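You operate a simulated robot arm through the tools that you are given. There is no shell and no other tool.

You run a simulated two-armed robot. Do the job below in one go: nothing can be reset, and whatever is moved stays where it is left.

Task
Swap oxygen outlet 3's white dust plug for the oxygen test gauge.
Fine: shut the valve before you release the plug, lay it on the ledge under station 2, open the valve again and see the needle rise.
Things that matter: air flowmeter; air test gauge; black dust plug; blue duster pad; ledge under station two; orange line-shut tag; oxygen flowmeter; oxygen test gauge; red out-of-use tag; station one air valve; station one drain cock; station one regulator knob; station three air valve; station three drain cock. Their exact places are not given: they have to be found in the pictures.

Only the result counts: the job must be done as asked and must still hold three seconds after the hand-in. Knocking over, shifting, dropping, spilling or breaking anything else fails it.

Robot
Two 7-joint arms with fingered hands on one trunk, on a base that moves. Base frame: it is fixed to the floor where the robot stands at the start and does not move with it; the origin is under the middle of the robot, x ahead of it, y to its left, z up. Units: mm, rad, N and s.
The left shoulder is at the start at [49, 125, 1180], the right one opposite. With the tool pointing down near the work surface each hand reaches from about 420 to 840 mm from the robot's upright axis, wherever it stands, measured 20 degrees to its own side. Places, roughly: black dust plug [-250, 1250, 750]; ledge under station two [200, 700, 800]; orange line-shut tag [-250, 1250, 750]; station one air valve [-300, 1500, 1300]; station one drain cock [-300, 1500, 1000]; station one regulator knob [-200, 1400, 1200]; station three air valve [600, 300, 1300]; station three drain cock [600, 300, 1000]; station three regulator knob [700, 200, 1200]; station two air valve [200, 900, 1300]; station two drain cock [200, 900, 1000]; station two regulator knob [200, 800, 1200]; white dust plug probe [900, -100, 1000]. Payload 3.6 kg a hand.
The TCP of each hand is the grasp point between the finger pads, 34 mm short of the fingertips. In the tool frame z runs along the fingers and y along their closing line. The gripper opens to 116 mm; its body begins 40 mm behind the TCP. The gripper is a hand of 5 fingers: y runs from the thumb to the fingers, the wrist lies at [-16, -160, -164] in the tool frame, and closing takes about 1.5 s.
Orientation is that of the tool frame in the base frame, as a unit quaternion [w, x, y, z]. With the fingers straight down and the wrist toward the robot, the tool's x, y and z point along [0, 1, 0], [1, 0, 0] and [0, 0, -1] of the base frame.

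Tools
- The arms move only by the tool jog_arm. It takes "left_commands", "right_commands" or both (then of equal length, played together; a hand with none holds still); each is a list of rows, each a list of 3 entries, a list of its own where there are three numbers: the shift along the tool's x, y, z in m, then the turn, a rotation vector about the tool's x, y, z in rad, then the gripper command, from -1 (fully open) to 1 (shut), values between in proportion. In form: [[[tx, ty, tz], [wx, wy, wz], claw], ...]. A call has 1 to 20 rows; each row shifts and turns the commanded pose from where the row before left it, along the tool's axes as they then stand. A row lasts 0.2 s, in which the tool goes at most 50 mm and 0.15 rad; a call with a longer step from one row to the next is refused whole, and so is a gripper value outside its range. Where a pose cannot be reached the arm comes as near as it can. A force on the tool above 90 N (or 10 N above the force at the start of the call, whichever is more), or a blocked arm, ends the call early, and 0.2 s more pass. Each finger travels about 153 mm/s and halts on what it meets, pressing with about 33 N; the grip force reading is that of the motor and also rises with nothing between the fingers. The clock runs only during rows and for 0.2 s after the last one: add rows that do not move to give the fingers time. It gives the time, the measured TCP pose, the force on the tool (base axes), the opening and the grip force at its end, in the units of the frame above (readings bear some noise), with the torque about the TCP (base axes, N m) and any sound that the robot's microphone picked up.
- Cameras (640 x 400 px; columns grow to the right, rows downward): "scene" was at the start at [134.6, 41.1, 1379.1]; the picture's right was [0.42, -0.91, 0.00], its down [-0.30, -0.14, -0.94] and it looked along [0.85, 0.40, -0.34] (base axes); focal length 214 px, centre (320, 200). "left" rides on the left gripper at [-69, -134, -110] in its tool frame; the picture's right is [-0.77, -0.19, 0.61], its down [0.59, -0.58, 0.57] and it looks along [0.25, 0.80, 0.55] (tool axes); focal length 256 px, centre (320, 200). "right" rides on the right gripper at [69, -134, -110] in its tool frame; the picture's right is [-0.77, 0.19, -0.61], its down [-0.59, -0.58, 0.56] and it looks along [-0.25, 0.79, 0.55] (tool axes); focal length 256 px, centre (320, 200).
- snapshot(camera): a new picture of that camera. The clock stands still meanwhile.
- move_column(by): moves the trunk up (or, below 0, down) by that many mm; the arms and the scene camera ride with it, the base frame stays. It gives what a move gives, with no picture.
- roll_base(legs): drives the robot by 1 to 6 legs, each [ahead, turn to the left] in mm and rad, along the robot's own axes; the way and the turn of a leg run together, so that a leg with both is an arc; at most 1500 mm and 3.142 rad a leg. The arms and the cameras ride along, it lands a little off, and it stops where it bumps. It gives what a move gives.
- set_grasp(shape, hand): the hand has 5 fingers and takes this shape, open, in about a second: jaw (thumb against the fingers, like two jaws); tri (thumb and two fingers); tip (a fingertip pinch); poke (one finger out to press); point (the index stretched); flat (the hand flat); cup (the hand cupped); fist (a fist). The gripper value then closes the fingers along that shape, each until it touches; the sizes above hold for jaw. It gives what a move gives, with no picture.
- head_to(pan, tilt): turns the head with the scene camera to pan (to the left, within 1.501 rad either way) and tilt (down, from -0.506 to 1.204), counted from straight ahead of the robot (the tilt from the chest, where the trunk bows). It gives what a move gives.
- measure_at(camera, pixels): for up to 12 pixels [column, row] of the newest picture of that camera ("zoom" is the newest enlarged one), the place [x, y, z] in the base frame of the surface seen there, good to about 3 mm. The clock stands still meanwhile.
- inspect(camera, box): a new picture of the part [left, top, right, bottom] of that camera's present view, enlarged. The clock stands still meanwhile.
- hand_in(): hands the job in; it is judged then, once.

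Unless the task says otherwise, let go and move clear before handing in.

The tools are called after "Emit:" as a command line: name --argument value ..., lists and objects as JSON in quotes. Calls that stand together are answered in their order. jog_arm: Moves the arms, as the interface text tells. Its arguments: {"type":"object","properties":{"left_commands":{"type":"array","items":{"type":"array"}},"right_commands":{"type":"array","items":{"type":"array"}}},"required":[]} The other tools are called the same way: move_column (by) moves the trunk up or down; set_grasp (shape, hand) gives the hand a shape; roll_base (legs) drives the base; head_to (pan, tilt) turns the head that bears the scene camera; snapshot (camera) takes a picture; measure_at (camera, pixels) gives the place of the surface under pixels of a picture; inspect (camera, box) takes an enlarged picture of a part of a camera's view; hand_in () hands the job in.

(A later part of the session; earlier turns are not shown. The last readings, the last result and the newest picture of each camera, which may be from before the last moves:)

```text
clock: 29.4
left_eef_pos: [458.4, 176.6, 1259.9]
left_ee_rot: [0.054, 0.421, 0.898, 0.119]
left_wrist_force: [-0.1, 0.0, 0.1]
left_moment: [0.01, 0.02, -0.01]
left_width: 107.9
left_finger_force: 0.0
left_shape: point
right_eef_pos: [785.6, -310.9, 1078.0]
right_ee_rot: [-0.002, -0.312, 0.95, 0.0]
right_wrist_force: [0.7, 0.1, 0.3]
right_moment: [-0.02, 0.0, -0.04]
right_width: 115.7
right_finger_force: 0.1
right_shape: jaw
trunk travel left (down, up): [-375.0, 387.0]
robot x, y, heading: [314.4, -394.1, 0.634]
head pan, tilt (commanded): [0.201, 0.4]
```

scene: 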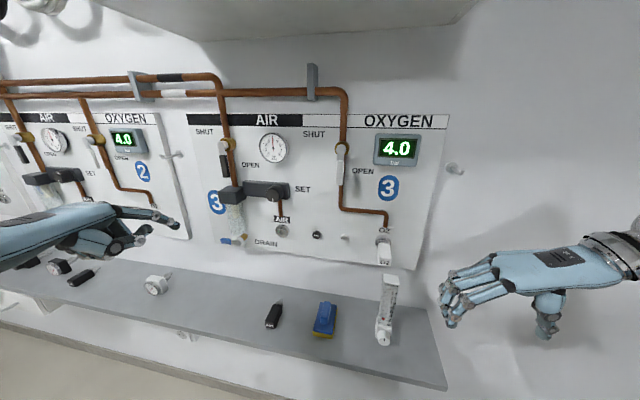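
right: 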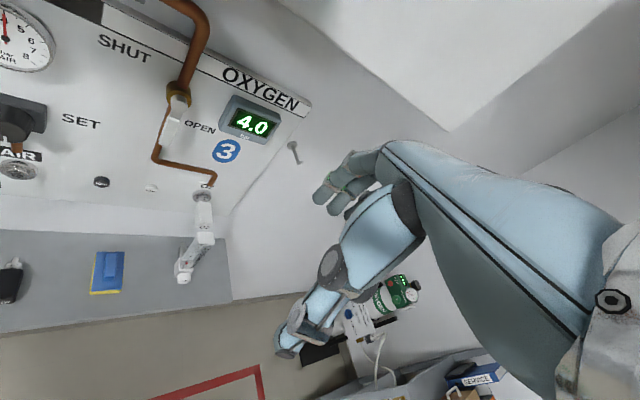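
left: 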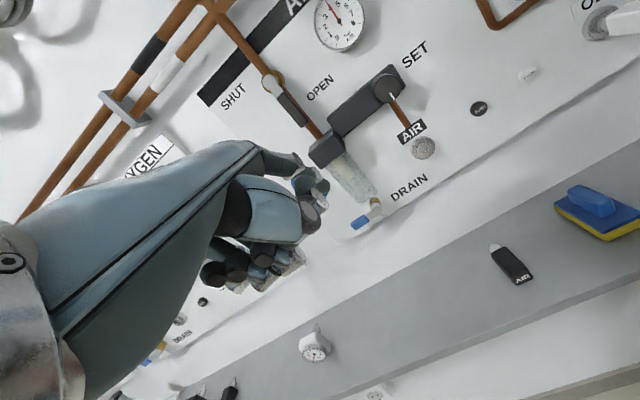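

It moves freely from here. Now I'll shift it right along the wall, then pitch it.

Emit:
jog_arm --left_commands '[[[-0.04, 0, 0], [0, 0, 0], -1], [[-0.04, 0, 0], [0, 0, 0], -1], [[-0.04, 0, 0], [0, 0, 0], -1], [[-0.04, 0, 0], [0, 0, 0], -1], [[-0.04, 0, 0], [0, 0, 0], -1], [[-0.02, 0, 0], [0, 0, 0], -1]]'

```text
clock: 30.8
left_eef_pos: [595.4, 5.8, 1260.5]
left_ee_rot: [0.054, 0.421, 0.898, 0.12]
left_wrist_force: [0.4, 0.8, -0.2]
left_moment: [-0.01, 0.02, -0.02]
left_width: 108.0
left_finger_force: 0.0
left_shape: point
right_eef_pos: [785.2, -311.8, 1078.2]
right_ee_rot: [-0.001, -0.311, 0.95, 0.0]
right_wrist_force: [-0.6, 0.5, 0.4]
right_moment: [0.0, 0.01, 0.01]
right_width: 115.7
right_finger_force: 0.1
right_shape: jaw
trunk travel left (down, up): [-375.0, 387.0]
robot x, y, heading: [313.1, -398.6, 0.629]
head pan, tilt (commanded): [0.201, 0.4]
```

Good, now pitching the hand about its x so the finger points at the wall.

Emit:
jog_arm --left_commands '[[[0, 0, 0], [-0.15, 0, 0], -1], [[0, 0, 0], [-0.15, 0, 0], -1], [[0, 0, 0], [-0.15, 0, 0], -1], [[0, 0, 0], [-0.15, 0, 0], -1], [[0, 0, 0], [-0.15, 0, 0], -1], [[0, 0, 0], [-0.15, 0, 0], -1]]'

Emit:
head_to --pan 0.1 --tilt 0.3

Emit:
snapshot --camera "scene"

Emit:
snapshot --camera "left"

```text
clock: 32.2
left_eef_pos: [630.4, 8.6, 1262.6]
left_ee_rot: [0.207, 0.391, 0.775, 0.451]
left_wrist_force: [1.2, -0.1, 0.0]
left_moment: [0.0, 0.0, 0.02]
left_width: 107.8
left_finger_force: 0.1
left_shape: point
left hand out of reach, approached as far as the arm can: row 2, 3, 4, 5
right_eef_pos: [785.5, -312.1, 1078.4]
right_ee_rot: [0.0, -0.311, 0.95, 0.0]
right_wrist_force: [-0.6, -0.8, 0.6]
right_moment: [0.06, 0.02, 0.0]
right_width: 116.0
right_finger_force: 0.1
right_shape: jaw
trunk travel left (down, up): [-375.0, 387.0]
robot x, y, heading: [310.7, -396.6, 0.634]
head pan, tilt (commanded): [0.201, 0.4]
```

```text
clock: 32.9
left_eef_pos: [629.8, 10.4, 1261.1]
left_ee_rot: [0.206, 0.391, 0.776, 0.449]
left_wrist_force: [-1.2, 0.3, -0.9]
left_moment: [0.02, -0.02, 0.02]
left_width: 107.7
left_finger_force: 0.1
left_shape: point
right_eef_pos: [785.5, -311.2, 1078.7]
right_ee_rot: [-0.001, -0.312, 0.95, 0.0]
right_wrist_force: [0.2, 0.3, 0.1]
right_moment: [0.02, 0.0, 0.02]
right_width: 116.0
right_finger_force: 0.1
right_shape: jaw
trunk travel left (down, up): [-375.0, 387.0]
robot x, y, heading: [315.7, -393.2, 0.637]
head pan, tilt (commanded): [0.099, 0.3]
```

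```text
taken
```

scene: 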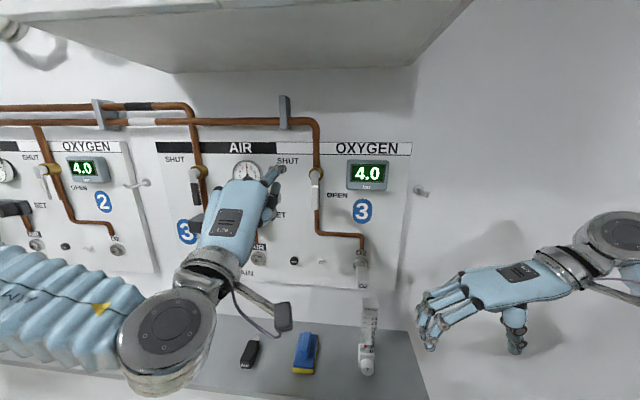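

```text
taken
```

left: 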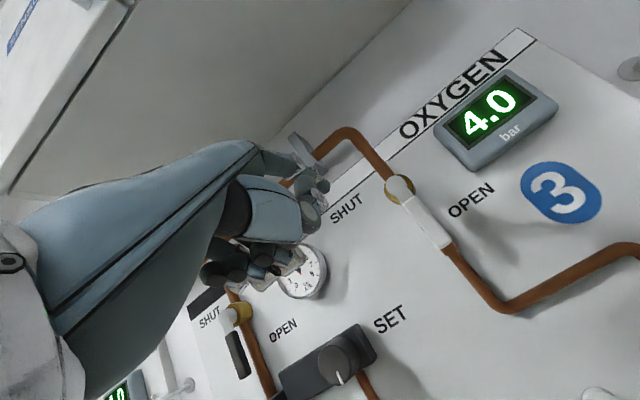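

The finger now points at the wall. I'll measure its tip at about (281,167) in the scene view to calibrate the offset.

Emit:
inspect --camera "scene" --box '[240, 150, 340, 220]'

Emit:
measure_at --camera "zoom" --pixels '[[275, 100], [260, 110], [240, 125], [215, 150], [190, 190], [285, 95], [488, 360], [495, 375], [480, 150], [480, 250], [470, 120], [500, 300]]'

```text
5.71 times, centred on (290, 185) of scene
```

zoom: 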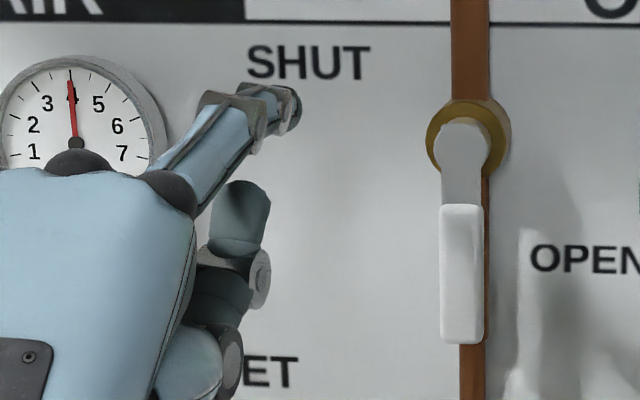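

```text
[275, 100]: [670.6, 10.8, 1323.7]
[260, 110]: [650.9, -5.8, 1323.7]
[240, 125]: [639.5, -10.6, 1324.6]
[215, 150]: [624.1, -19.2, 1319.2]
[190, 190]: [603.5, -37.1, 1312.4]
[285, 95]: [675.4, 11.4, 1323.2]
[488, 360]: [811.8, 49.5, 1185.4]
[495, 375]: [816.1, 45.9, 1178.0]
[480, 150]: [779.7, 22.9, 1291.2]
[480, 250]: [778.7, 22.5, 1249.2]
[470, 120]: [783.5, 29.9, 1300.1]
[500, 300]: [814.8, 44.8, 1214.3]
```

Emit:
measure_at --camera "zoom" --pixels '[[293, 112], [290, 120], [283, 125], [296, 100], [250, 140], [240, 210], [262, 195], [475, 370], [470, 60], [472, 355], [445, 280], [482, 280]]'

```text
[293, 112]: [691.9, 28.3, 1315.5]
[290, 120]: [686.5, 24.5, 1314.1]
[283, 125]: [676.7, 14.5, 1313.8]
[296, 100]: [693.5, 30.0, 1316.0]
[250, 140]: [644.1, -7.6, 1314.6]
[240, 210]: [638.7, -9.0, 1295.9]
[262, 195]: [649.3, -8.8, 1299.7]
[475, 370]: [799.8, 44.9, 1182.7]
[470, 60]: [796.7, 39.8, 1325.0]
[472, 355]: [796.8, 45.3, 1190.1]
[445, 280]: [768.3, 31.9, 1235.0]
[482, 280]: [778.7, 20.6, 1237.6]
```

Calibrated: the index tip ends at about [693,30,1314], roughly tool offset (−14, 78, 30). I'll move it to the right side of the lever, still 60 mm in front of it.

Emit:
jog_arm --left_commands '[[[-0.0314, -0.0232, 0.0126], [0, 0, 0], -1], [[-0.0314, -0.0232, 0.0126], [0, 0, 0], -1], [[-0.0314, -0.0232, 0.0126], [0, 0, 0], -1], [[0, 0, 0], [0, 0, 0], -1]]'

Emit:
snapshot --camera "scene"

Emit:
snapshot --camera "left"

```text
clock: 33.9
left_eef_pos: [644.2, -13.8, 1225.9]
left_ee_rot: [0.208, 0.392, 0.775, 0.451]
left_wrist_force: [0.3, 0.1, 0.5]
left_moment: [-0.01, -0.01, 0.0]
left_width: 107.9
left_finger_force: 0.1
left_shape: point
left hand out of reach, approached as far as the arm can: row 2, 3
right_eef_pos: [784.6, -309.8, 1076.9]
right_ee_rot: [-0.001, -0.311, 0.95, 0.0]
right_wrist_force: [0.3, -0.3, -0.2]
right_moment: [0.02, 0.03, -0.01]
right_width: 115.9
right_finger_force: 0.0
right_shape: jaw
trunk travel left (down, up): [-375.0, 387.0]
robot x, y, heading: [312.9, -397.6, 0.637]
head pan, tilt (commanded): [0.099, 0.3]
```

```text
taken
```

scene: 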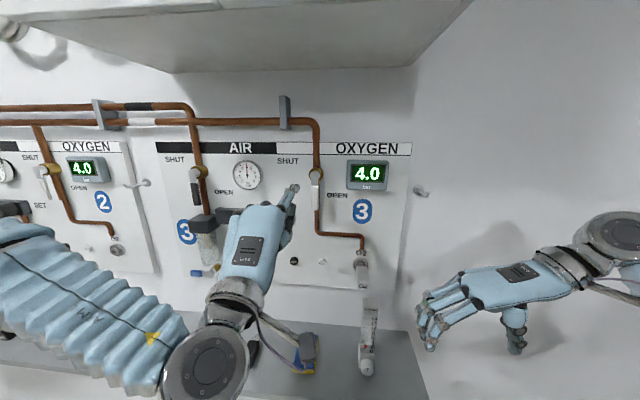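

```text
taken
```

left: 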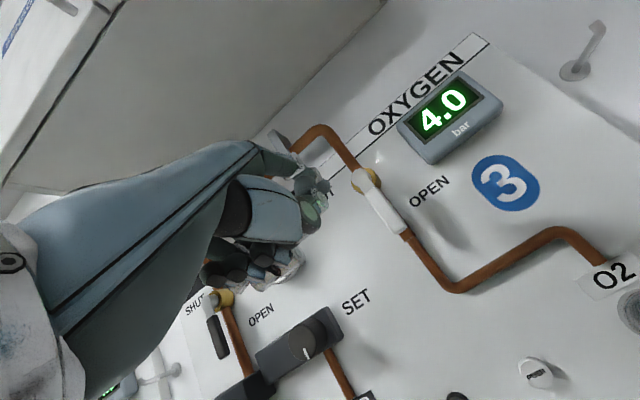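

The left hand is limited because it is too close to the body in this pose. I'll back the base away from the wall by 120 mm so both arms have more room.

Emit:
roll_base --legs '[[-120, 0]]'

```text
clock: 35.1
left_eef_pos: [574.5, -63.6, 1214.5]
left_ee_rot: [0.201, 0.395, 0.781, 0.439]
left_wrist_force: [-0.8, 1.0, 1.7]
left_moment: [-0.04, 0.07, -0.08]
left_width: 108.2
left_finger_force: 0.2
left_shape: point
right_eef_pos: [712.6, -362.0, 1069.3]
right_ee_rot: [-0.013, -0.311, 0.95, -0.003]
right_wrist_force: [-0.6, 0.6, 1.3]
right_moment: [-0.03, -0.08, -0.03]
right_width: 115.9
right_finger_force: 0.1
right_shape: jaw
trunk travel left (down, up): [-375.0, 387.0]
robot x, y, heading: [220.1, -464.8, 0.629]
head pan, tilt (commanded): [0.099, 0.3]
```

Now I'll bring the finger to the right of the lever again, keeping about 60 mm in front.

Emit:
jog_arm --left_commands '[[[0, 0, 0], [0, 0, 0], -1], [[-0.0233, 0.0045, 0.0302], [0, 0, 0], -1], [[-0.0233, 0.0045, 0.0302], [0, 0, 0], -1], [[-0.0233, 0.0045, 0.0302], [0, 0, 0], -1], [[0, 0, 0], [0, 0, 0], -1]]'

Emit:
snapshot --camera "scene"

Emit:
snapshot --camera "left"

```text
clock: 35.6
left_eef_pos: [573.6, 4.3, 1267.9]
left_ee_rot: [0.169, 0.279, 0.783, 0.53]
left_wrist_force: [0.7, 2.2, -8.9]
left_moment: [0.44, -0.48, -0.08]
left_width: 107.9
left_finger_force: 0.0
left_shape: point
left hand out of reach, approached as far as the arm can: row 2
right_eef_pos: [696.0, -381.2, 1086.5]
right_ee_rot: [-0.041, -0.28, 0.959, -0.007]
right_wrist_force: [1.2, 0.3, -1.4]
right_moment: [0.02, 0.09, -0.01]
right_width: 116.2
right_finger_force: 0.0
right_shape: jaw
trunk travel left (down, up): [-375.0, 387.0]
robot x, y, heading: [218.8, -466.2, 0.632]
head pan, tilt (commanded): [0.099, 0.3]
stopped in row 2 (right hand): the arm was blocked; the commanded pose is now the measured one
```

```text
taken
```

scene: 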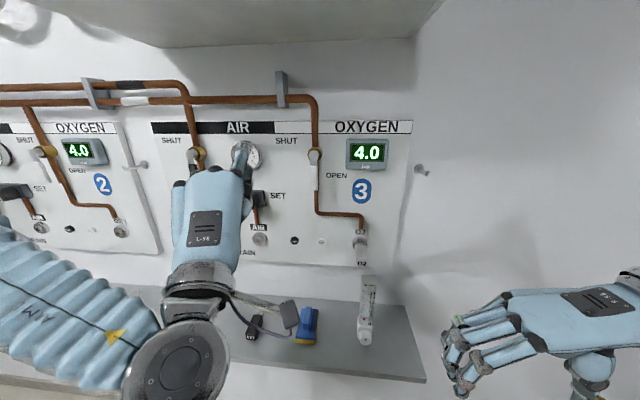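

```text
taken
```

left: 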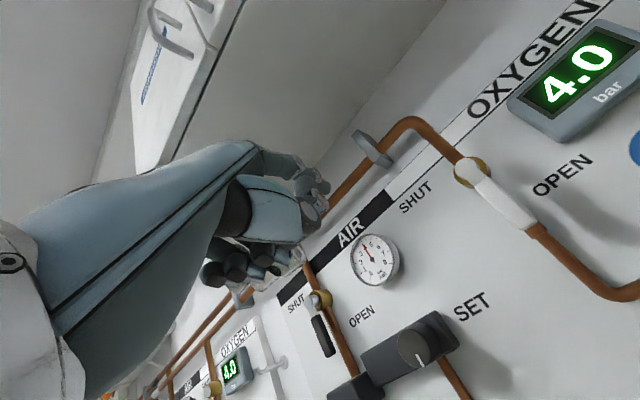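

Something blocked: both hands shifted a little and the right arm was reported blocked, so I'll look down at the arms and body before moving further.

Emit:
head_to --pan 0.3 --tilt 1.1

Emit:
snapshot --camera "scene"

Emit:
head_to --pan -0.6 --tilt 1.0

Emit:
snapshot --camera "scene"

```text
clock: 36.8
left_eef_pos: [530.7, -59.2, 1275.2]
left_ee_rot: [0.215, 0.318, 0.77, 0.51]
left_wrist_force: [13.9, -5.7, -20.4]
left_moment: [1.12, -1.2, 0.56]
left_width: 0.0
left_finger_force: 0.0
left_shape: point
right_eef_pos: [671.0, -400.6, 1092.1]
right_ee_rot: [0.002, -0.293, 0.956, 0.005]
right_wrist_force: [-2.4, 1.9, 2.2]
right_moment: [-0.15, -0.21, 0.02]
right_width: 116.0
right_finger_force: 0.0
right_shape: jaw
trunk travel left (down, up): [-375.0, 387.0]
robot x, y, heading: [220.3, -464.7, 0.637]
head pan, tilt (commanded): [0.3, 1.1]
```

```text
taken
```

scene: 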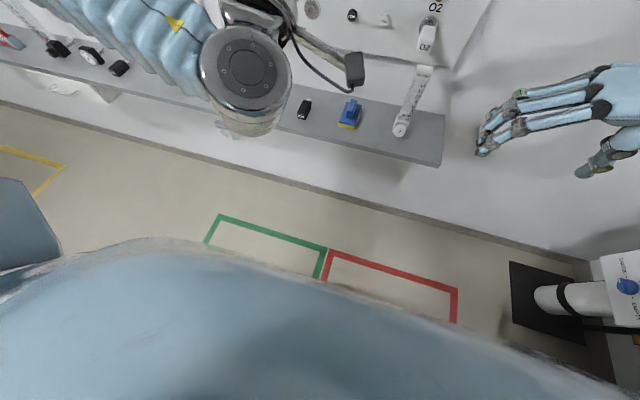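

```text
clock: 38.0
left_eef_pos: [520.1, -76.7, 1254.9]
left_ee_rot: [0.206, 0.347, 0.77, 0.493]
left_wrist_force: [-0.2, -0.5, 0.2]
left_moment: [-0.01, -0.02, 0.01]
left_width: 108.0
left_finger_force: 0.0
left_shape: point
right_eef_pos: [662.1, -409.4, 1093.1]
right_ee_rot: [0.007, -0.292, 0.956, 0.008]
right_wrist_force: [-0.2, 1.2, 1.1]
right_moment: [-0.03, -0.02, -0.02]
right_width: 116.2
right_finger_force: 0.1
right_shape: jaw
trunk travel left (down, up): [-375.0, 387.0]
robot x, y, heading: [219.9, -468.4, 0.632]
head pan, tilt (commanded): [-0.6, 1.0]
```

```text
taken
```

scene: 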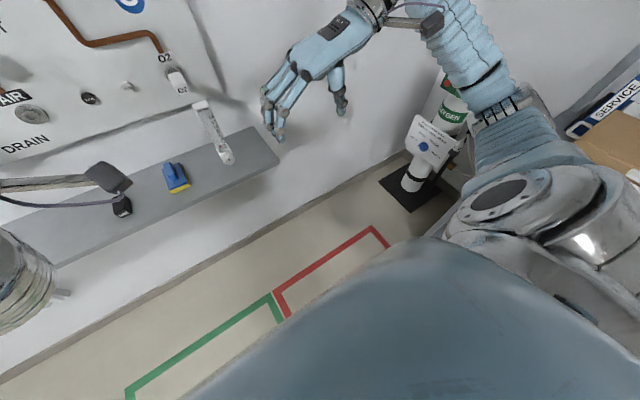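

The arms share the trunk, so unreachable left poses disturb the right arm too. A better way is to bring the left hand in from the left side (fingers pointing right, palm to the wall), mirroring the right hand; I'll roll the left hand that way while moving it slightly forward.

Emit:
jog_arm --left_commands '[[[0, 0.0022, 0.005], [-0.0116, 0.0499, 0.1314], -1], [[0, 0.0022, 0.005], [-0.0116, 0.0499, 0.1314], -1], [[0, 0.0022, 0.005], [-0.0116, 0.0499, 0.1314], -1], [[0, 0.0022, 0.005], [-0.0116, 0.0499, 0.1314], -1], [[0, 0.0022, 0.005], [-0.0116, 0.0499, 0.1314], -1], [[0, 0.0022, 0.005], [-0.0116, 0.0499, 0.1314], -1], [[0, 0.0022, 0.005], [-0.0116, 0.0499, 0.1314], -1], [[0, 0.0022, 0.005], [-0.0116, 0.0499, 0.1314], -1], [[0, 0.0022, 0.005], [-0.0116, 0.0499, 0.1314], -1], [[0, 0.0022, 0.005], [-0.0116, 0.0499, 0.1314], -1], [[0, 0.0022, 0.005], [-0.0116, 0.0499, 0.1314], -1]]'

Emit:
head_to --pan 0.2 --tilt 0.4

Emit:
snapshot --camera "scene"

```text
clock: 40.4
left_eef_pos: [556.4, -33.9, 1280.2]
left_ee_rot: [-0.203, 0.576, 0.494, 0.619]
left_wrist_force: [0.1, -0.5, 0.6]
left_moment: [-0.01, -0.03, -0.02]
left_width: 108.0
left_finger_force: 0.1
left_shape: point
left hand out of reach, approached as far as the arm can: row 1, 2, 3, 4
right_eef_pos: [661.6, -409.4, 1093.1]
right_ee_rot: [0.007, -0.291, 0.957, 0.007]
right_wrist_force: [-0.8, -0.5, 0.3]
right_moment: [0.0, -0.02, 0.0]
right_width: 116.0
right_finger_force: 0.1
right_shape: jaw
trunk travel left (down, up): [-375.0, 387.0]
robot x, y, heading: [217.0, -467.0, 0.632]
head pan, tilt (commanded): [-0.6, 1.0]
```

```text
clock: 41.5
left_eef_pos: [556.2, -34.3, 1280.1]
left_ee_rot: [-0.202, 0.575, 0.496, 0.619]
left_wrist_force: [0.4, 0.7, -0.7]
left_moment: [0.03, 0.02, 0.0]
left_width: 108.1
left_finger_force: 0.0
left_shape: point
right_eef_pos: [662.4, -410.0, 1093.5]
right_ee_rot: [0.006, -0.291, 0.957, 0.006]
right_wrist_force: [0.1, -0.2, 0.6]
right_moment: [-0.03, 0.01, -0.03]
right_width: 115.7
right_finger_force: 0.0
right_shape: jaw
trunk travel left (down, up): [-375.0, 387.0]
robot x, y, heading: [215.9, -465.5, 0.634]
head pan, tilt (commanded): [0.201, 0.4]
```

```text
taken
```

scene: 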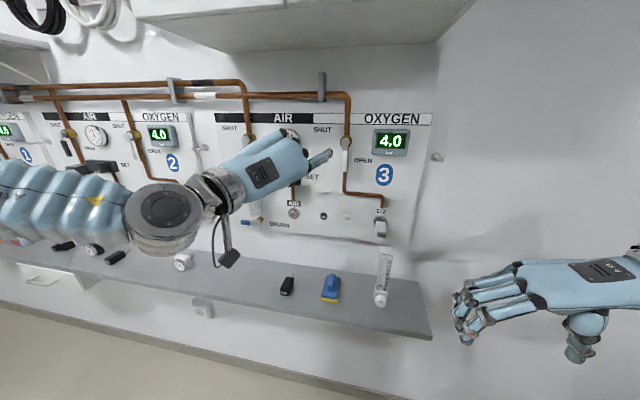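

The left hand now comes in from the left with the index pointing straight at the wall (tip near (330,153)). I'll measure the tip to calibrate.

Emit:
inspect --camera "scene" --box '[270, 110, 370, 190]'

Emit:
measure_at --camera "zoom" --pixels '[[395, 205], [388, 210], [380, 218], [370, 205], [390, 195], [355, 225], [330, 235], [300, 245], [380, 230], [480, 170], [475, 230], [475, 260]]'

```text
5.00 times, centred on (320, 150) of scene
```

zoom: 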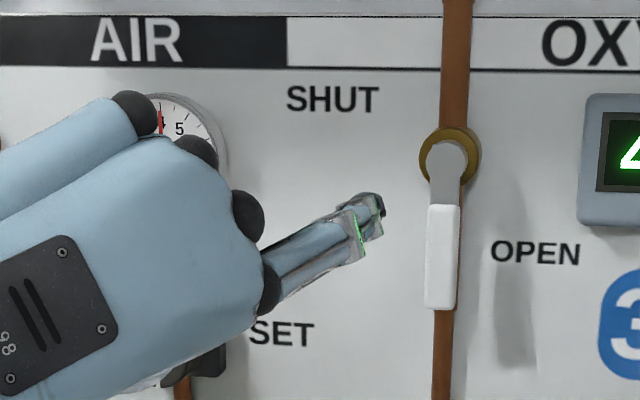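

```text
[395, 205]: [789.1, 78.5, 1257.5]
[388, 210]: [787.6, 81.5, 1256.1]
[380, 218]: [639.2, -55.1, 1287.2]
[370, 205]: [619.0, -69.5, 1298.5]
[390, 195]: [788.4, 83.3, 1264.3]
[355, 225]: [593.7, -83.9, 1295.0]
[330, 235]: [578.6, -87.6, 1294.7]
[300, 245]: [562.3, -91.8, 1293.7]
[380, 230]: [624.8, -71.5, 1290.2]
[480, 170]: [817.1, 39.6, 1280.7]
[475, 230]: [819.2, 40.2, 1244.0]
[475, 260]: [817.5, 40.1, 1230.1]
```

The finger tip is at about [640,-58,1291], matching the calibrated offset. I'll now move it in front and to the right of the lever, still 45 mm short of it.

Emit:
jog_arm --left_commands '[[[-0.0212, 0.017, 0.0211], [0, 0, 0], -1], [[-0.0212, 0.017, 0.0211], [0, 0, 0], -1], [[-0.0212, 0.017, 0.0211], [0, 0, 0], -1], [[-0.0212, 0.017, 0.0211], [0, 0, 0], -1], [[0, 0, 0], [0, 0, 0], -1]]'

Emit:
snapshot --camera "scene"

Emit:
inspect --camera "scene" --box '[290, 120, 390, 200]'

```text
clock: 42.7
left_eef_pos: [671.8, -18.7, 1218.3]
left_ee_rot: [-0.202, 0.576, 0.495, 0.619]
left_wrist_force: [-0.5, 0.1, -0.3]
left_moment: [0.02, 0.01, 0.04]
left_width: 108.2
left_finger_force: 0.1
left_shape: point
left hand out of reach, approached as far as the arm can: row 4
right_eef_pos: [661.3, -409.1, 1092.9]
right_ee_rot: [0.006, -0.292, 0.956, 0.008]
right_wrist_force: [0.3, -1.1, 0.2]
right_moment: [0.02, 0.02, -0.01]
right_width: 115.7
right_finger_force: 0.1
right_shape: jaw
trunk travel left (down, up): [-375.0, 387.0]
robot x, y, heading: [216.8, -465.4, 0.63]
head pan, tilt (commanded): [0.201, 0.4]
```

```text
taken
```

scene: 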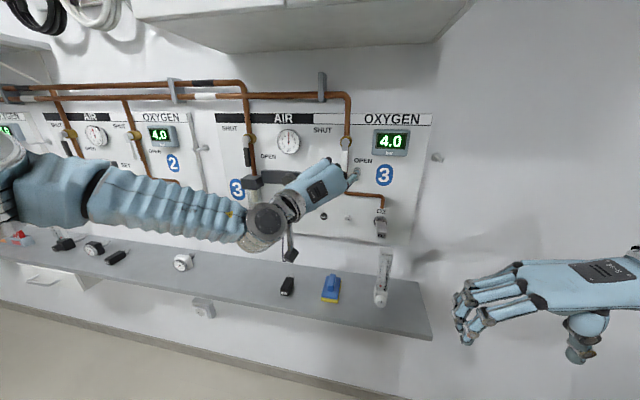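

```text
5.00 times, centred on (340, 160) of scene
```

zoom: 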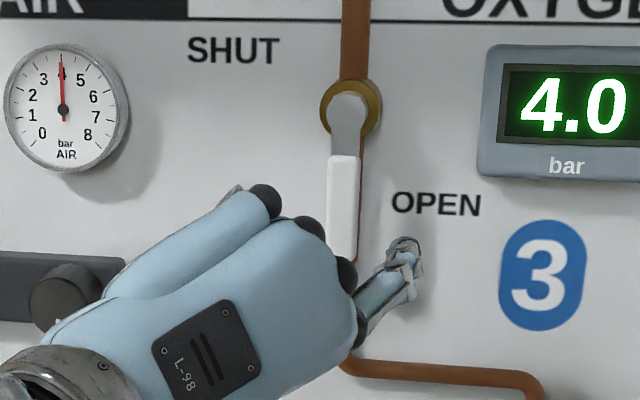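

The fingertip is right of the lever in front of "OPEN". I'll advance it toward the wall so it sits beside the lever.

Emit:
jog_arm --left_commands '[[[-0.0005, 0.0086, 0.0188], [0, 0, 0], -1], [[-0.0005, 0.0086, 0.0188], [0, 0, 0], -1], [[-0.0005, 0.0086, 0.0188], [0, 0, 0], -1], [[0, 0, 0], [0, 0, 0], -1]]'

Emit:
inspect --camera "scene" --box '[290, 120, 390, 200]'

Emit:
snapshot --camera "left"

```text
clock: 43.7
left_eef_pos: [684.8, 23.6, 1233.7]
left_ee_rot: [-0.201, 0.576, 0.495, 0.619]
left_wrist_force: [0.3, -0.6, -0.3]
left_moment: [0.03, 0.0, 0.01]
left_width: 107.9
left_finger_force: 0.1
left_shape: point
left hand out of reach, approached as far as the arm can: row 1, 2, 3
right_eef_pos: [660.9, -409.0, 1093.5]
right_ee_rot: [0.005, -0.292, 0.956, 0.006]
right_wrist_force: [-0.5, -0.4, 0.0]
right_moment: [-0.04, -0.02, -0.01]
right_width: 115.9
right_finger_force: 0.1
right_shape: jaw
trunk travel left (down, up): [-375.0, 387.0]
robot x, y, heading: [218.7, -462.9, 0.628]
head pan, tilt (commanded): [0.201, 0.4]
```

```text
5.00 times, centred on (340, 160) of scene
```

zoom: 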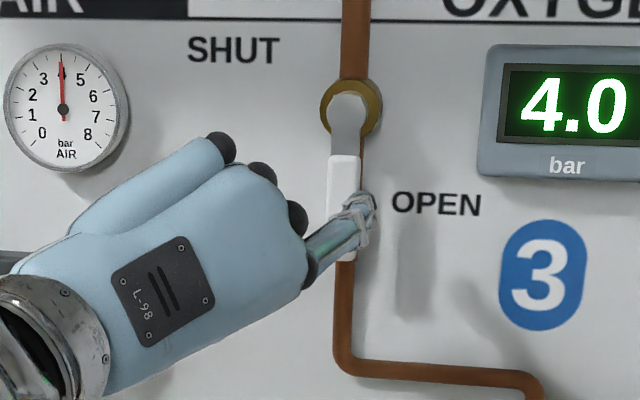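

```text
taken
```

left: 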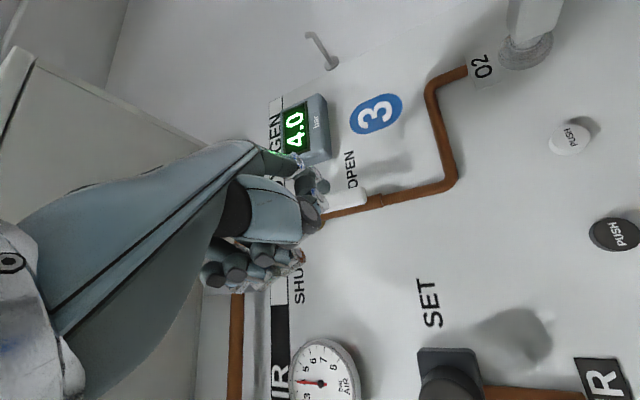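

The arm hit its forward limit and slid left in front of the lever without touching. I'll retract the finger, re-aim to the right of the lever, then bring the base closer instead of stretching the arm.

Emit:
jog_arm --left_commands '[[[0.001, -0.0167, -0.0363], [0, 0, 0], -1], [[0.001, -0.0167, -0.0363], [0, 0, 0], -1], [[-0.0287, 0.0179, -0.0089], [0, 0, 0], -1], [[0, 0, 0], [0, 0, 0], -1]]'

```text
clock: 44.7
left_eef_pos: [636.6, -47.8, 1214.4]
left_ee_rot: [-0.201, 0.576, 0.495, 0.619]
left_wrist_force: [-0.7, 0.0, 0.4]
left_moment: [-0.01, 0.01, -0.06]
left_width: 108.1
left_finger_force: 0.1
left_shape: point
right_eef_pos: [661.1, -408.3, 1092.7]
right_ee_rot: [0.006, -0.292, 0.956, 0.006]
right_wrist_force: [0.0, -0.4, 0.0]
right_moment: [-0.02, 0.01, 0.02]
right_width: 115.8
right_finger_force: 0.0
right_shape: jaw
trunk travel left (down, up): [-375.0, 387.0]
robot x, y, heading: [220.9, -467.0, 0.634]
head pan, tilt (commanded): [0.201, 0.4]
```

The fingertip is now at about (u 468, n 550, z 1227), right of the lever. I'll roll the base forward 80 mm.

Emit:
roll_base --legs '[[80, 0]]'

Emit:
jog_arm --left_commands '[[[0, 0, 0], [0, 0, 0], -1], [[0, 0, 0], [0, 0, 0], -1]]'

Emit:
snapshot --camera "scene"

Emit:
inspect --camera "scene" --box '[290, 110, 410, 200]'

```text
clock: 46.4
left_eef_pos: [641.8, -36.9, 1246.7]
left_ee_rot: [-0.202, 0.549, 0.492, 0.645]
left_wrist_force: [2.8, 1.2, 0.6]
left_moment: [0.03, 0.0, -0.02]
left_width: 107.9
left_finger_force: 0.0
left_shape: point
right_eef_pos: [672.2, -399.2, 1107.6]
right_ee_rot: [0.036, -0.294, 0.955, 0.008]
right_wrist_force: [1.5, 0.9, -0.1]
right_moment: [-0.09, 0.13, 0.09]
right_width: 115.9
right_finger_force: 0.2
right_shape: jaw
trunk travel left (down, up): [-375.0, 387.0]
robot x, y, heading: [276.5, -420.8, 0.627]
head pan, tilt (commanded): [0.201, 0.4]
stopped in leg 1: the robot was blocked; the commanded pose is now the measured one
```

```text
clock: 47.0
left_eef_pos: [647.7, -33.8, 1243.8]
left_ee_rot: [-0.202, 0.55, 0.493, 0.643]
left_wrist_force: [0.3, 0.0, 0.2]
left_moment: [0.0, 0.0, 0.03]
left_width: 107.9
left_finger_force: 0.0
left_shape: point
right_eef_pos: [677.1, -395.0, 1106.8]
right_ee_rot: [0.032, -0.293, 0.956, 0.007]
right_wrist_force: [0.3, -0.4, -0.1]
right_moment: [-0.05, 0.06, 0.04]
right_width: 116.0
right_finger_force: 0.1
right_shape: jaw
trunk travel left (down, up): [-375.0, 387.0]
robot x, y, heading: [285.9, -421.3, 0.631]
head pan, tilt (commanded): [0.201, 0.4]
```

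```text
taken
```

scene: 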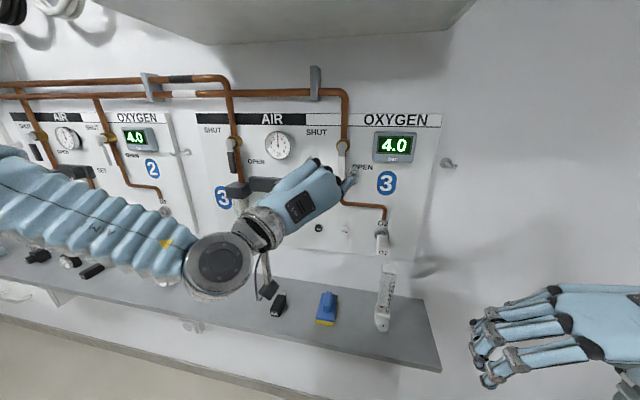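

```text
4.44 times, centred on (350, 155) of scene
```

zoom: 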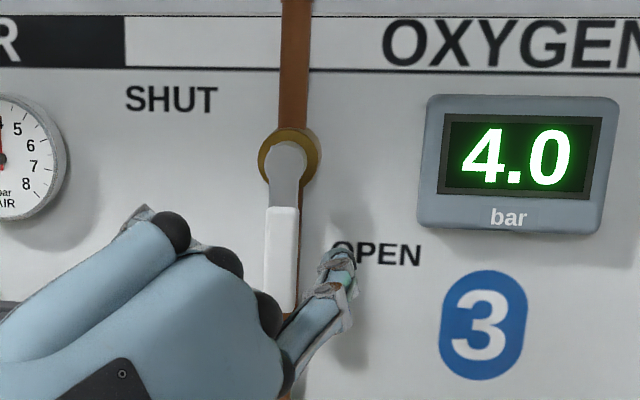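

The base stopped about 70 mm forward and the arms settled a bit closer to the body, which gives forward reach again. Fingertip is now at about (u 462, n 567, z 1260); I'll lower it beside the lever and advance.

Emit:
jog_arm --left_commands '[[[-0.0168, 0.0016, 0.0157], [0, 0, 0], -1], [[-0.0168, 0.0016, 0.0157], [0, 0, 0], -1], [[-0.0018, 0.008, 0.0182], [0, 0, 0], -1], [[-0.0018, 0.008, 0.0182], [0, 0, 0], -1], [[0, 0, 0], [0, 0, 0], -1]]'

Emit:
inspect --camera "scene" --box '[290, 110, 410, 200]'

Emit:
inspect --camera "left" --box '[220, 100, 420, 240]'

```text
clock: 48.1
left_eef_pos: [708.2, 5.1, 1214.7]
left_ee_rot: [-0.203, 0.55, 0.492, 0.643]
left_wrist_force: [-0.4, -0.7, 0.7]
left_moment: [-0.01, 0.04, 0.01]
left_width: 107.7
left_finger_force: 0.0
left_shape: point
right_eef_pos: [675.2, -396.1, 1105.6]
right_ee_rot: [0.034, -0.295, 0.955, 0.008]
right_wrist_force: [1.4, -0.5, 0.8]
right_moment: [-0.01, -0.03, 0.0]
right_width: 115.8
right_finger_force: 0.2
right_shape: jaw
trunk travel left (down, up): [-375.0, 387.0]
robot x, y, heading: [283.0, -417.9, 0.632]
head pan, tilt (commanded): [0.201, 0.4]
```

```text
4.44 times, centred on (350, 155) of scene
```

zoom: 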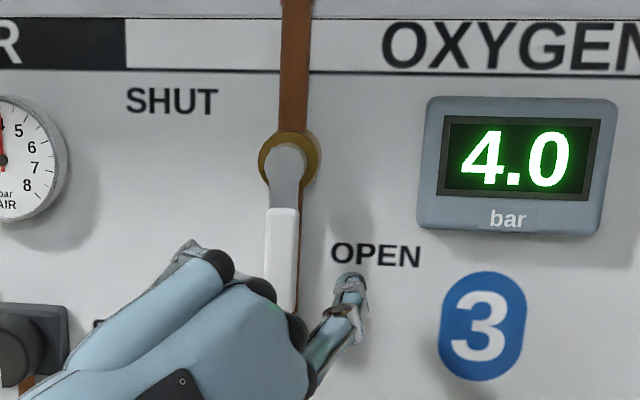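

```text
2.86 times, centred on (320, 170) of left
```

zoom: 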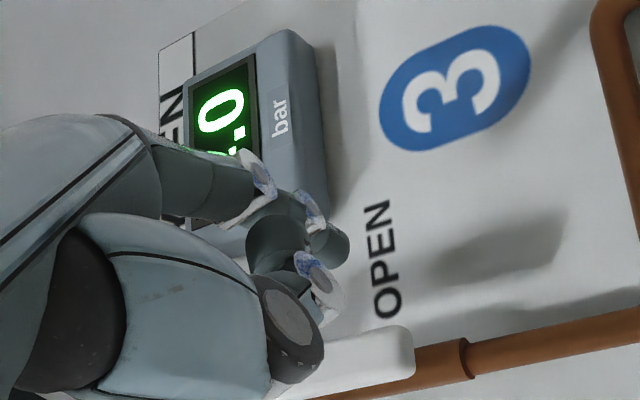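

The fingertip is at (u 466, n 639, z 1231), beside the lever on its right. I'll advance 20 mm deeper and push the lever left along the start of its arc.

Emit:
jog_arm --left_commands '[[[-0.0018, 0.008, 0.0182], [0, 0, 0], -1], [[0.0077, -0.0153, 0.0075], [0, 0, 0], -1], [[0.0046, -0.0136, 0.0064], [0, 0, 0], -1], [[0.0079, -0.0122, 0.0062], [0, 0, 0], -1], [[0, 0, 0], [0, 0, 0], -1]]'

Emit:
inspect --camera "scene" --box '[290, 110, 410, 200]'

```text
clock: 49.4
left_eef_pos: [692.1, 58.0, 1215.4]
left_ee_rot: [-0.203, 0.55, 0.492, 0.643]
left_wrist_force: [-0.2, -1.8, -0.2]
left_moment: [0.06, 0.06, -0.09]
left_width: 0.0
left_finger_force: 0.1
left_shape: point
left hand out of reach, approached as far as the arm can: row 1
right_eef_pos: [676.7, -396.9, 1106.1]
right_ee_rot: [0.034, -0.295, 0.955, 0.009]
right_wrist_force: [0.3, -0.8, -1.1]
right_moment: [0.01, 0.02, -0.01]
right_width: 116.3
right_finger_force: 0.0
right_shape: jaw
trunk travel left (down, up): [-375.0, 387.0]
robot x, y, heading: [284.8, -421.3, 0.631]
head pan, tilt (commanded): [0.201, 0.4]
```

```text
4.44 times, centred on (350, 155) of scene
```

zoom: 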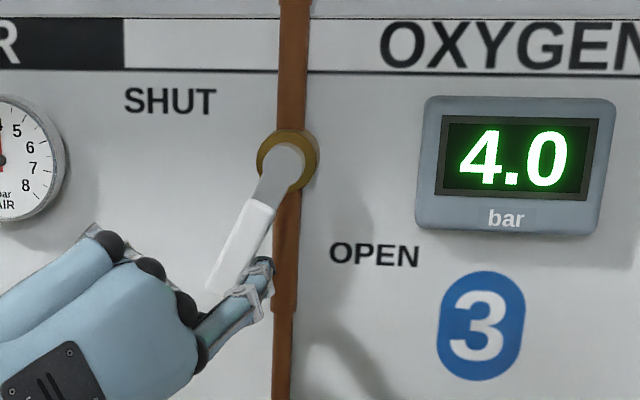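

The lever has swung about 30° left as planned. I'll continue along the arc to the horizontal SHUT position.

Emit:
jog_arm --left_commands '[[[0.0112, -0.0098, 0.0054], [0, 0, 0], -1], [[0.0136, -0.0068, 0.0044], [0, 0, 0], -1], [[0.0153, -0.0031, 0.0029], [0, 0, 0], -1], [[0.0158, 0.0006, 0.0013], [0, 0, 0], -1], [[0.0051, 0.001, 0], [0, 0, 0], -1], [[0, 0, 0], [0, 0, 0], -1]]'

Emit:
inspect --camera "scene" --box '[290, 110, 410, 200]'

```text
clock: 50.8
left_eef_pos: [665.6, 95.7, 1259.8]
left_ee_rot: [-0.202, 0.55, 0.493, 0.643]
left_wrist_force: [0.5, -1.1, -3.1]
left_moment: [0.06, 0.25, -0.07]
left_width: 0.0
left_finger_force: 0.0
left_shape: point
right_eef_pos: [675.6, -395.9, 1105.0]
right_ee_rot: [0.034, -0.295, 0.955, 0.008]
right_wrist_force: [-0.1, 0.0, -0.8]
right_moment: [0.01, 0.03, 0.02]
right_width: 116.1
right_finger_force: 0.1
right_shape: jaw
trunk travel left (down, up): [-375.0, 387.0]
robot x, y, heading: [281.7, -418.9, 0.636]
head pan, tilt (commanded): [0.201, 0.4]
```

```text
4.44 times, centred on (350, 155) of scene
```

zoom: 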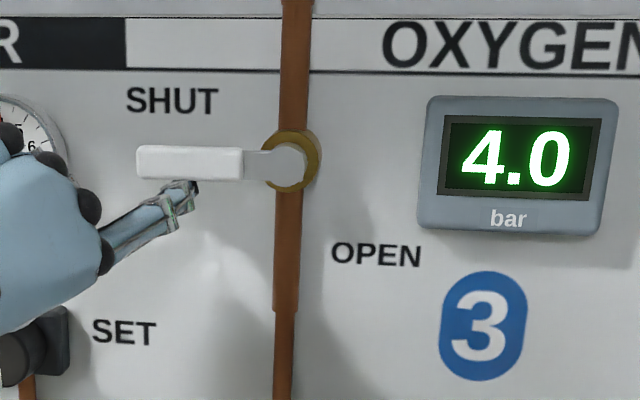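

The lever is now horizontal beneath "SHUT"; the display still shows 4.0 (trapped pressure). I'll nudge it slightly upward to make sure it is at its stop.

Emit:
jog_arm --left_commands '[[[0.0045, 0.002, -0.0005], [0, 0, 0], -1], [[0.0027, 0.0012, -0.0003], [0, 0, 0], -1], [[0, 0, 0], [0, 0, 0], -1]]'

Emit:
inspect --camera "scene" --box '[290, 110, 410, 200]'

```text
clock: 51.5
left_eef_pos: [666.1, 95.4, 1267.9]
left_ee_rot: [-0.203, 0.55, 0.493, 0.643]
left_wrist_force: [-0.2, -2.8, -9.8]
left_moment: [0.26, 0.69, -0.2]
left_width: 0.0
left_finger_force: 0.0
left_shape: point
right_eef_pos: [676.0, -396.6, 1105.1]
right_ee_rot: [0.033, -0.295, 0.955, 0.007]
right_wrist_force: [-0.5, 0.2, 0.5]
right_moment: [-0.01, 0.0, 0.02]
right_width: 116.3
right_finger_force: 0.1
right_shape: jaw
trunk travel left (down, up): [-375.0, 387.0]
robot x, y, heading: [282.1, -420.0, 0.634]
head pan, tilt (commanded): [0.201, 0.4]
```

```text
4.44 times, centred on (350, 155) of scene
```

zoom: 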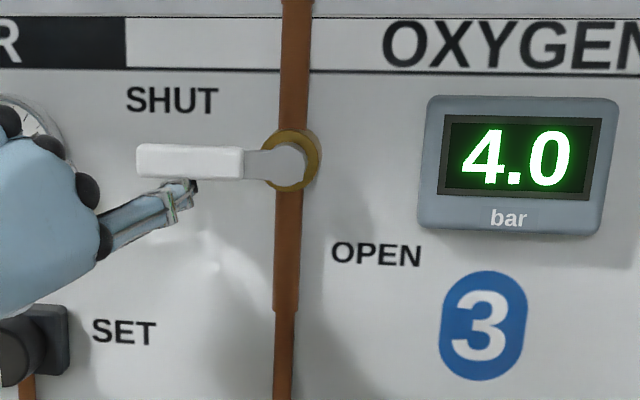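

The lever resists at about 10 N, so it is at its stop: the valve is shut. I'll drop the finger off the lever and pull it back from the wall.

Emit:
jog_arm --left_commands '[[[-0.0181, -0.0082, 0.0018], [0, 0, 0], -1], [[0.0027, -0.012, -0.0273], [0, 0, 0], -1], [[0.0027, -0.012, -0.0273], [0, 0, 0], -1], [[0.0027, -0.012, -0.0273], [0, 0, 0], -1], [[0, 0, 0], [0, 0, 0], -1]]'

Emit:
head_to --pan 0.0 --tilt 0.4

Emit:
snapshot --camera "scene"

```text
clock: 52.8
left_eef_pos: [592.9, 44.6, 1249.2]
left_ee_rot: [-0.202, 0.55, 0.493, 0.643]
left_wrist_force: [-0.3, -0.3, 0.6]
left_moment: [0.01, -0.01, -0.02]
left_width: 0.1
left_finger_force: 0.1
left_shape: point
right_eef_pos: [676.0, -396.9, 1105.8]
right_ee_rot: [0.033, -0.294, 0.955, 0.008]
right_wrist_force: [0.2, -0.4, -1.2]
right_moment: [0.02, 0.0, -0.02]
right_width: 115.9
right_finger_force: 0.0
right_shape: jaw
trunk travel left (down, up): [-375.0, 387.0]
robot x, y, heading: [281.3, -419.8, 0.629]
head pan, tilt (commanded): [0.201, 0.4]
```

```text
clock: 53.5
left_eef_pos: [592.4, 44.0, 1249.5]
left_ee_rot: [-0.201, 0.551, 0.492, 0.643]
left_wrist_force: [-0.7, 0.7, 0.1]
left_moment: [0.0, -0.01, 0.0]
left_width: 0.1
left_finger_force: 0.0
left_shape: point
right_eef_pos: [675.1, -397.3, 1106.3]
right_ee_rot: [0.034, -0.295, 0.955, 0.008]
right_wrist_force: [-0.2, 0.1, 0.0]
right_moment: [0.03, 0.02, -0.01]
right_width: 116.0
right_finger_force: 0.1
right_shape: jaw
trunk travel left (down, up): [-375.0, 387.0]
robot x, y, heading: [281.9, -416.8, 0.626]
head pan, tilt (commanded): [0.0, 0.4]
```

```text
taken
```

scene: 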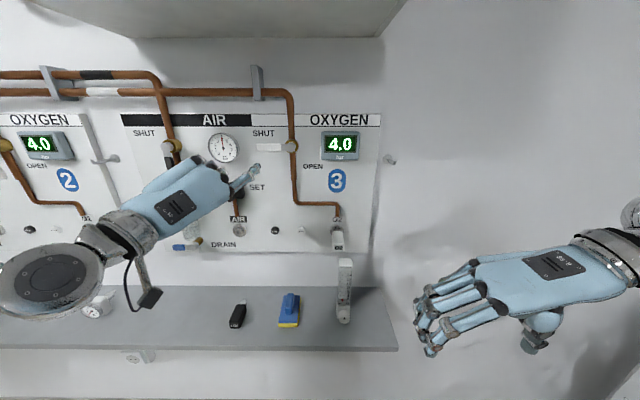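

The left hand is clear and the lever stays shut at (290,147). I'll now bring the left fingertip down in front of the white PUSH button, about 110 mm short of it.

Emit:
jog_arm --left_commands '[[[-0.0388, -0.0048, -0.0018], [0, 0, 0], -1], [[-0.0388, -0.0048, -0.0018], [0, 0, 0], -1], [[-0.0388, -0.0048, -0.0018], [0, 0, 0], -1], [[-0.0388, -0.0048, -0.0018], [0, 0, 0], -1], [[-0.0388, -0.0048, -0.0018], [0, 0, 0], -1], [[-0.0388, -0.0048, -0.0018], [0, 0, 0], -1], [[0, 0, 0], [0, 0, 0], -1]]'

Emit:
snapshot --camera "scene"

```text
clock: 55.1
left_eef_pos: [604.9, 7.4, 1103.0]
left_ee_rot: [-0.203, 0.55, 0.492, 0.643]
left_wrist_force: [-0.8, -0.4, 0.2]
left_moment: [0.04, 0.04, 0.01]
left_width: 0.0
left_finger_force: 0.0
left_shape: point
left hand out of reach, approached as far as the arm can: row 4, 5, 6
right_eef_pos: [676.0, -395.6, 1106.5]
right_ee_rot: [0.035, -0.295, 0.955, 0.008]
right_wrist_force: [0.1, -0.7, -0.1]
right_moment: [-0.01, 0.01, 0.0]
right_width: 115.9
right_finger_force: 0.1
right_shape: jaw
trunk travel left (down, up): [-375.0, 387.0]
robot x, y, heading: [280.6, -419.9, 0.628]
head pan, tilt (commanded): [0.0, 0.4]
```

```text
taken
```

scene: 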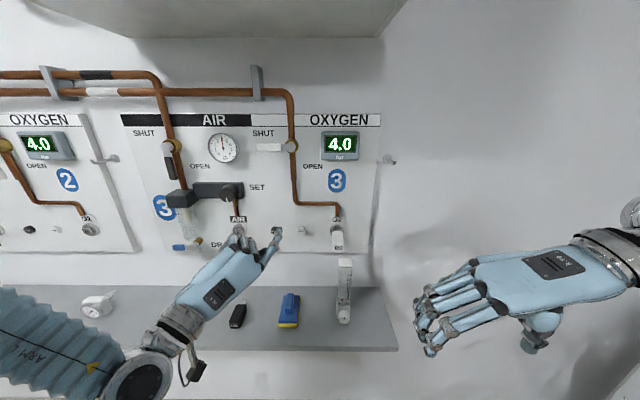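

The left arm ran out of downward reach at tip z≈1120, so I'll lower the trunk by 80 mm to bring it to button height.

Emit:
move_column --by -80

Emit:
snapshot --camera "scene"

```text
clock: 56.2
left_eef_pos: [604.8, 9.0, 1024.4]
left_ee_rot: [-0.202, 0.55, 0.493, 0.643]
left_wrist_force: [-0.9, 0.8, -0.2]
left_moment: [0.01, 0.0, -0.01]
left_width: 0.0
left_finger_force: 0.1
left_shape: point
right_eef_pos: [674.6, -396.5, 1026.0]
right_ee_rot: [0.034, -0.294, 0.955, 0.008]
right_wrist_force: [0.1, -0.7, -0.1]
right_moment: [-0.02, 0.0, 0.02]
right_width: 116.2
right_finger_force: 0.0
right_shape: jaw
trunk travel left (down, up): [-295.0, 467.0]
robot x, y, heading: [283.6, -419.3, 0.629]
head pan, tilt (commanded): [0.0, 0.4]
```

```text
taken
```

scene: 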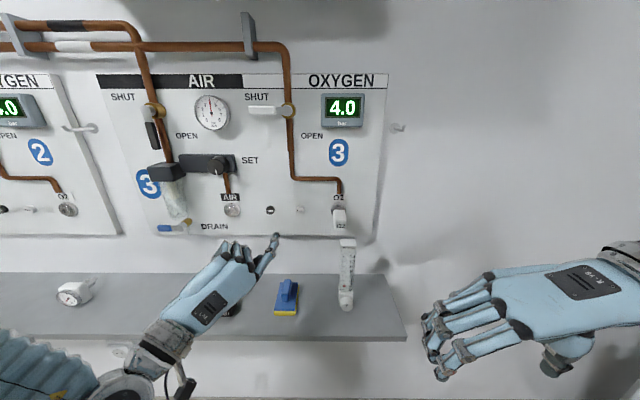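

The left fingertip is now near z 1041. I'll move it right and forward to a staging point about 65 mm in front of the white button.

Emit:
jog_arm --left_commands '[[[-0.0062, 0.0185, 0.011], [0, 0, 0], -1], [[-0.0062, 0.0185, 0.011], [0, 0, 0], -1], [[-0.0062, 0.0185, 0.011], [0, 0, 0], -1], [[0, 0, 0], [0, 0, 0], -1]]'

Emit:
inspect --camera "scene" --box '[220, 180, 380, 280]'

```text
clock: 57.2
left_eef_pos: [665.6, 12.9, 1035.8]
left_ee_rot: [-0.202, 0.551, 0.492, 0.642]
left_wrist_force: [-0.9, 0.8, -0.4]
left_moment: [-0.02, 0.01, -0.03]
left_width: 0.1
left_finger_force: 0.1
left_shape: point
left hand out of reach, approached as far as the arm can: row 3
right_eef_pos: [676.7, -396.0, 1026.4]
right_ee_rot: [0.034, -0.295, 0.955, 0.008]
right_wrist_force: [0.6, -0.6, -0.4]
right_moment: [0.0, 0.01, 0.01]
right_width: 116.1
right_finger_force: 0.0
right_shape: jaw
trunk travel left (down, up): [-295.0, 467.0]
robot x, y, heading: [282.3, -423.3, 0.629]
head pan, tilt (commanded): [0.0, 0.4]
```

```text
4.00 times, centred on (300, 230) of scene
```

zoom: 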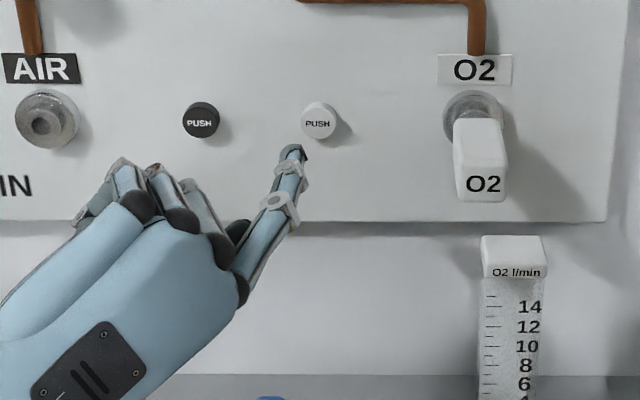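

The left arm runs out of reach here in its palm-left attitude (tip at about (u 434, n 608)). I'll retract it and turn it back to a natural palm-down attitude pitched 30°, from which the index tip still leads forward.

Emit:
jog_arm --left_commands '[[[0.0027, -0.012, -0.0273], [0, 0, 0], -1], [[0.0027, -0.012, -0.0273], [0, 0, 0], -1], [[0, 0, 0], [0.0683, -0.0932, -0.0901], -1], [[0, 0, 0], [0.0683, -0.0932, -0.0901], -1], [[0, 0, 0], [0.0683, -0.0932, -0.0901], -1], [[0, 0, 0], [0.0683, -0.0932, -0.0901], -1], [[0, 0, 0], [0.0683, -0.0932, -0.0901], -1], [[0, 0, 0], [0.0683, -0.0932, -0.0901], -1], [[0, 0, 0], [0.0683, -0.0932, -0.0901], -1], [[0, 0, 0], [0.0683, -0.0932, -0.0901], -1], [[0, 0, 0], [0.0683, -0.0932, -0.0901], -1], [[0, 0, 0], [0, 0, 0], -1]]'

Emit:
snapshot --camera "scene"

```text
clock: 59.9
left_eef_pos: [614.6, -20.2, 1036.5]
left_ee_rot: [-0.098, 0.54, 0.648, 0.529]
left_wrist_force: [-0.3, -0.4, -0.5]
left_moment: [0.02, -0.01, -0.01]
left_width: 0.0
left_finger_force: 0.1
left_shape: point
left hand out of reach, approached as far as the arm can: row 6, 7, 8, 9, 10, 11
right_eef_pos: [675.3, -395.9, 1026.5]
right_ee_rot: [0.034, -0.295, 0.955, 0.008]
right_wrist_force: [0.1, 0.4, 0.7]
right_moment: [-0.01, 0.01, 0.02]
right_width: 116.0
right_finger_force: 0.0
right_shape: jaw
trunk travel left (down, up): [-295.0, 467.0]
robot x, y, heading: [280.1, -418.2, 0.634]
head pan, tilt (commanded): [0.0, 0.4]
```

```text
taken
```

scene: 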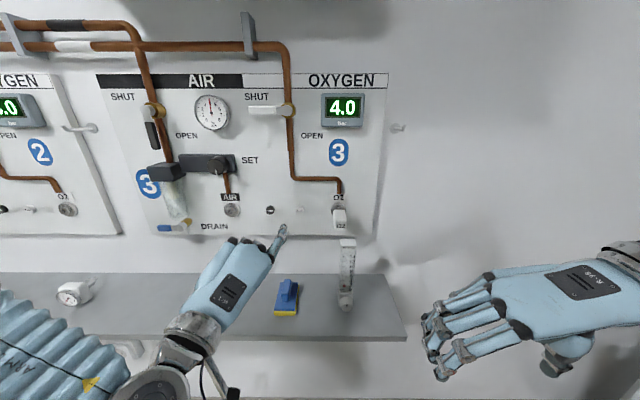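

The hand stopped midway (palm partly down), but the index still points at the wall. I'll test whether it can move forward toward the button in this attitude.

Emit:
jog_arm --left_commands '[[[-0.009, 0.0134, 0.0153], [0, 0, 0], -1], [[-0.009, 0.0134, 0.0153], [0, 0, 0], -1], [[-0.009, 0.0134, 0.0153], [0, 0, 0], -1], [[0, 0, 0], [0, 0, 0], -1]]'

```text
clock: 60.9
left_eef_pos: [663.3, 9.3, 1040.8]
left_ee_rot: [-0.098, 0.541, 0.647, 0.528]
left_wrist_force: [-0.3, 1.1, -0.3]
left_moment: [0.01, 0.02, 0.02]
left_width: 0.0
left_finger_force: 0.1
left_shape: point
left hand out of reach, approached as far as the arm can: row 1, 2, 3
right_eef_pos: [676.1, -394.2, 1027.6]
right_ee_rot: [0.034, -0.295, 0.955, 0.008]
right_wrist_force: [-0.8, 0.9, -0.4]
right_moment: [-0.01, -0.03, 0.0]
right_width: 116.1
right_finger_force: 0.0
right_shape: jaw
trunk travel left (down, up): [-295.0, 467.0]
robot x, y, heading: [282.4, -421.9, 0.633]
head pan, tilt (commanded): [0.0, 0.4]
```

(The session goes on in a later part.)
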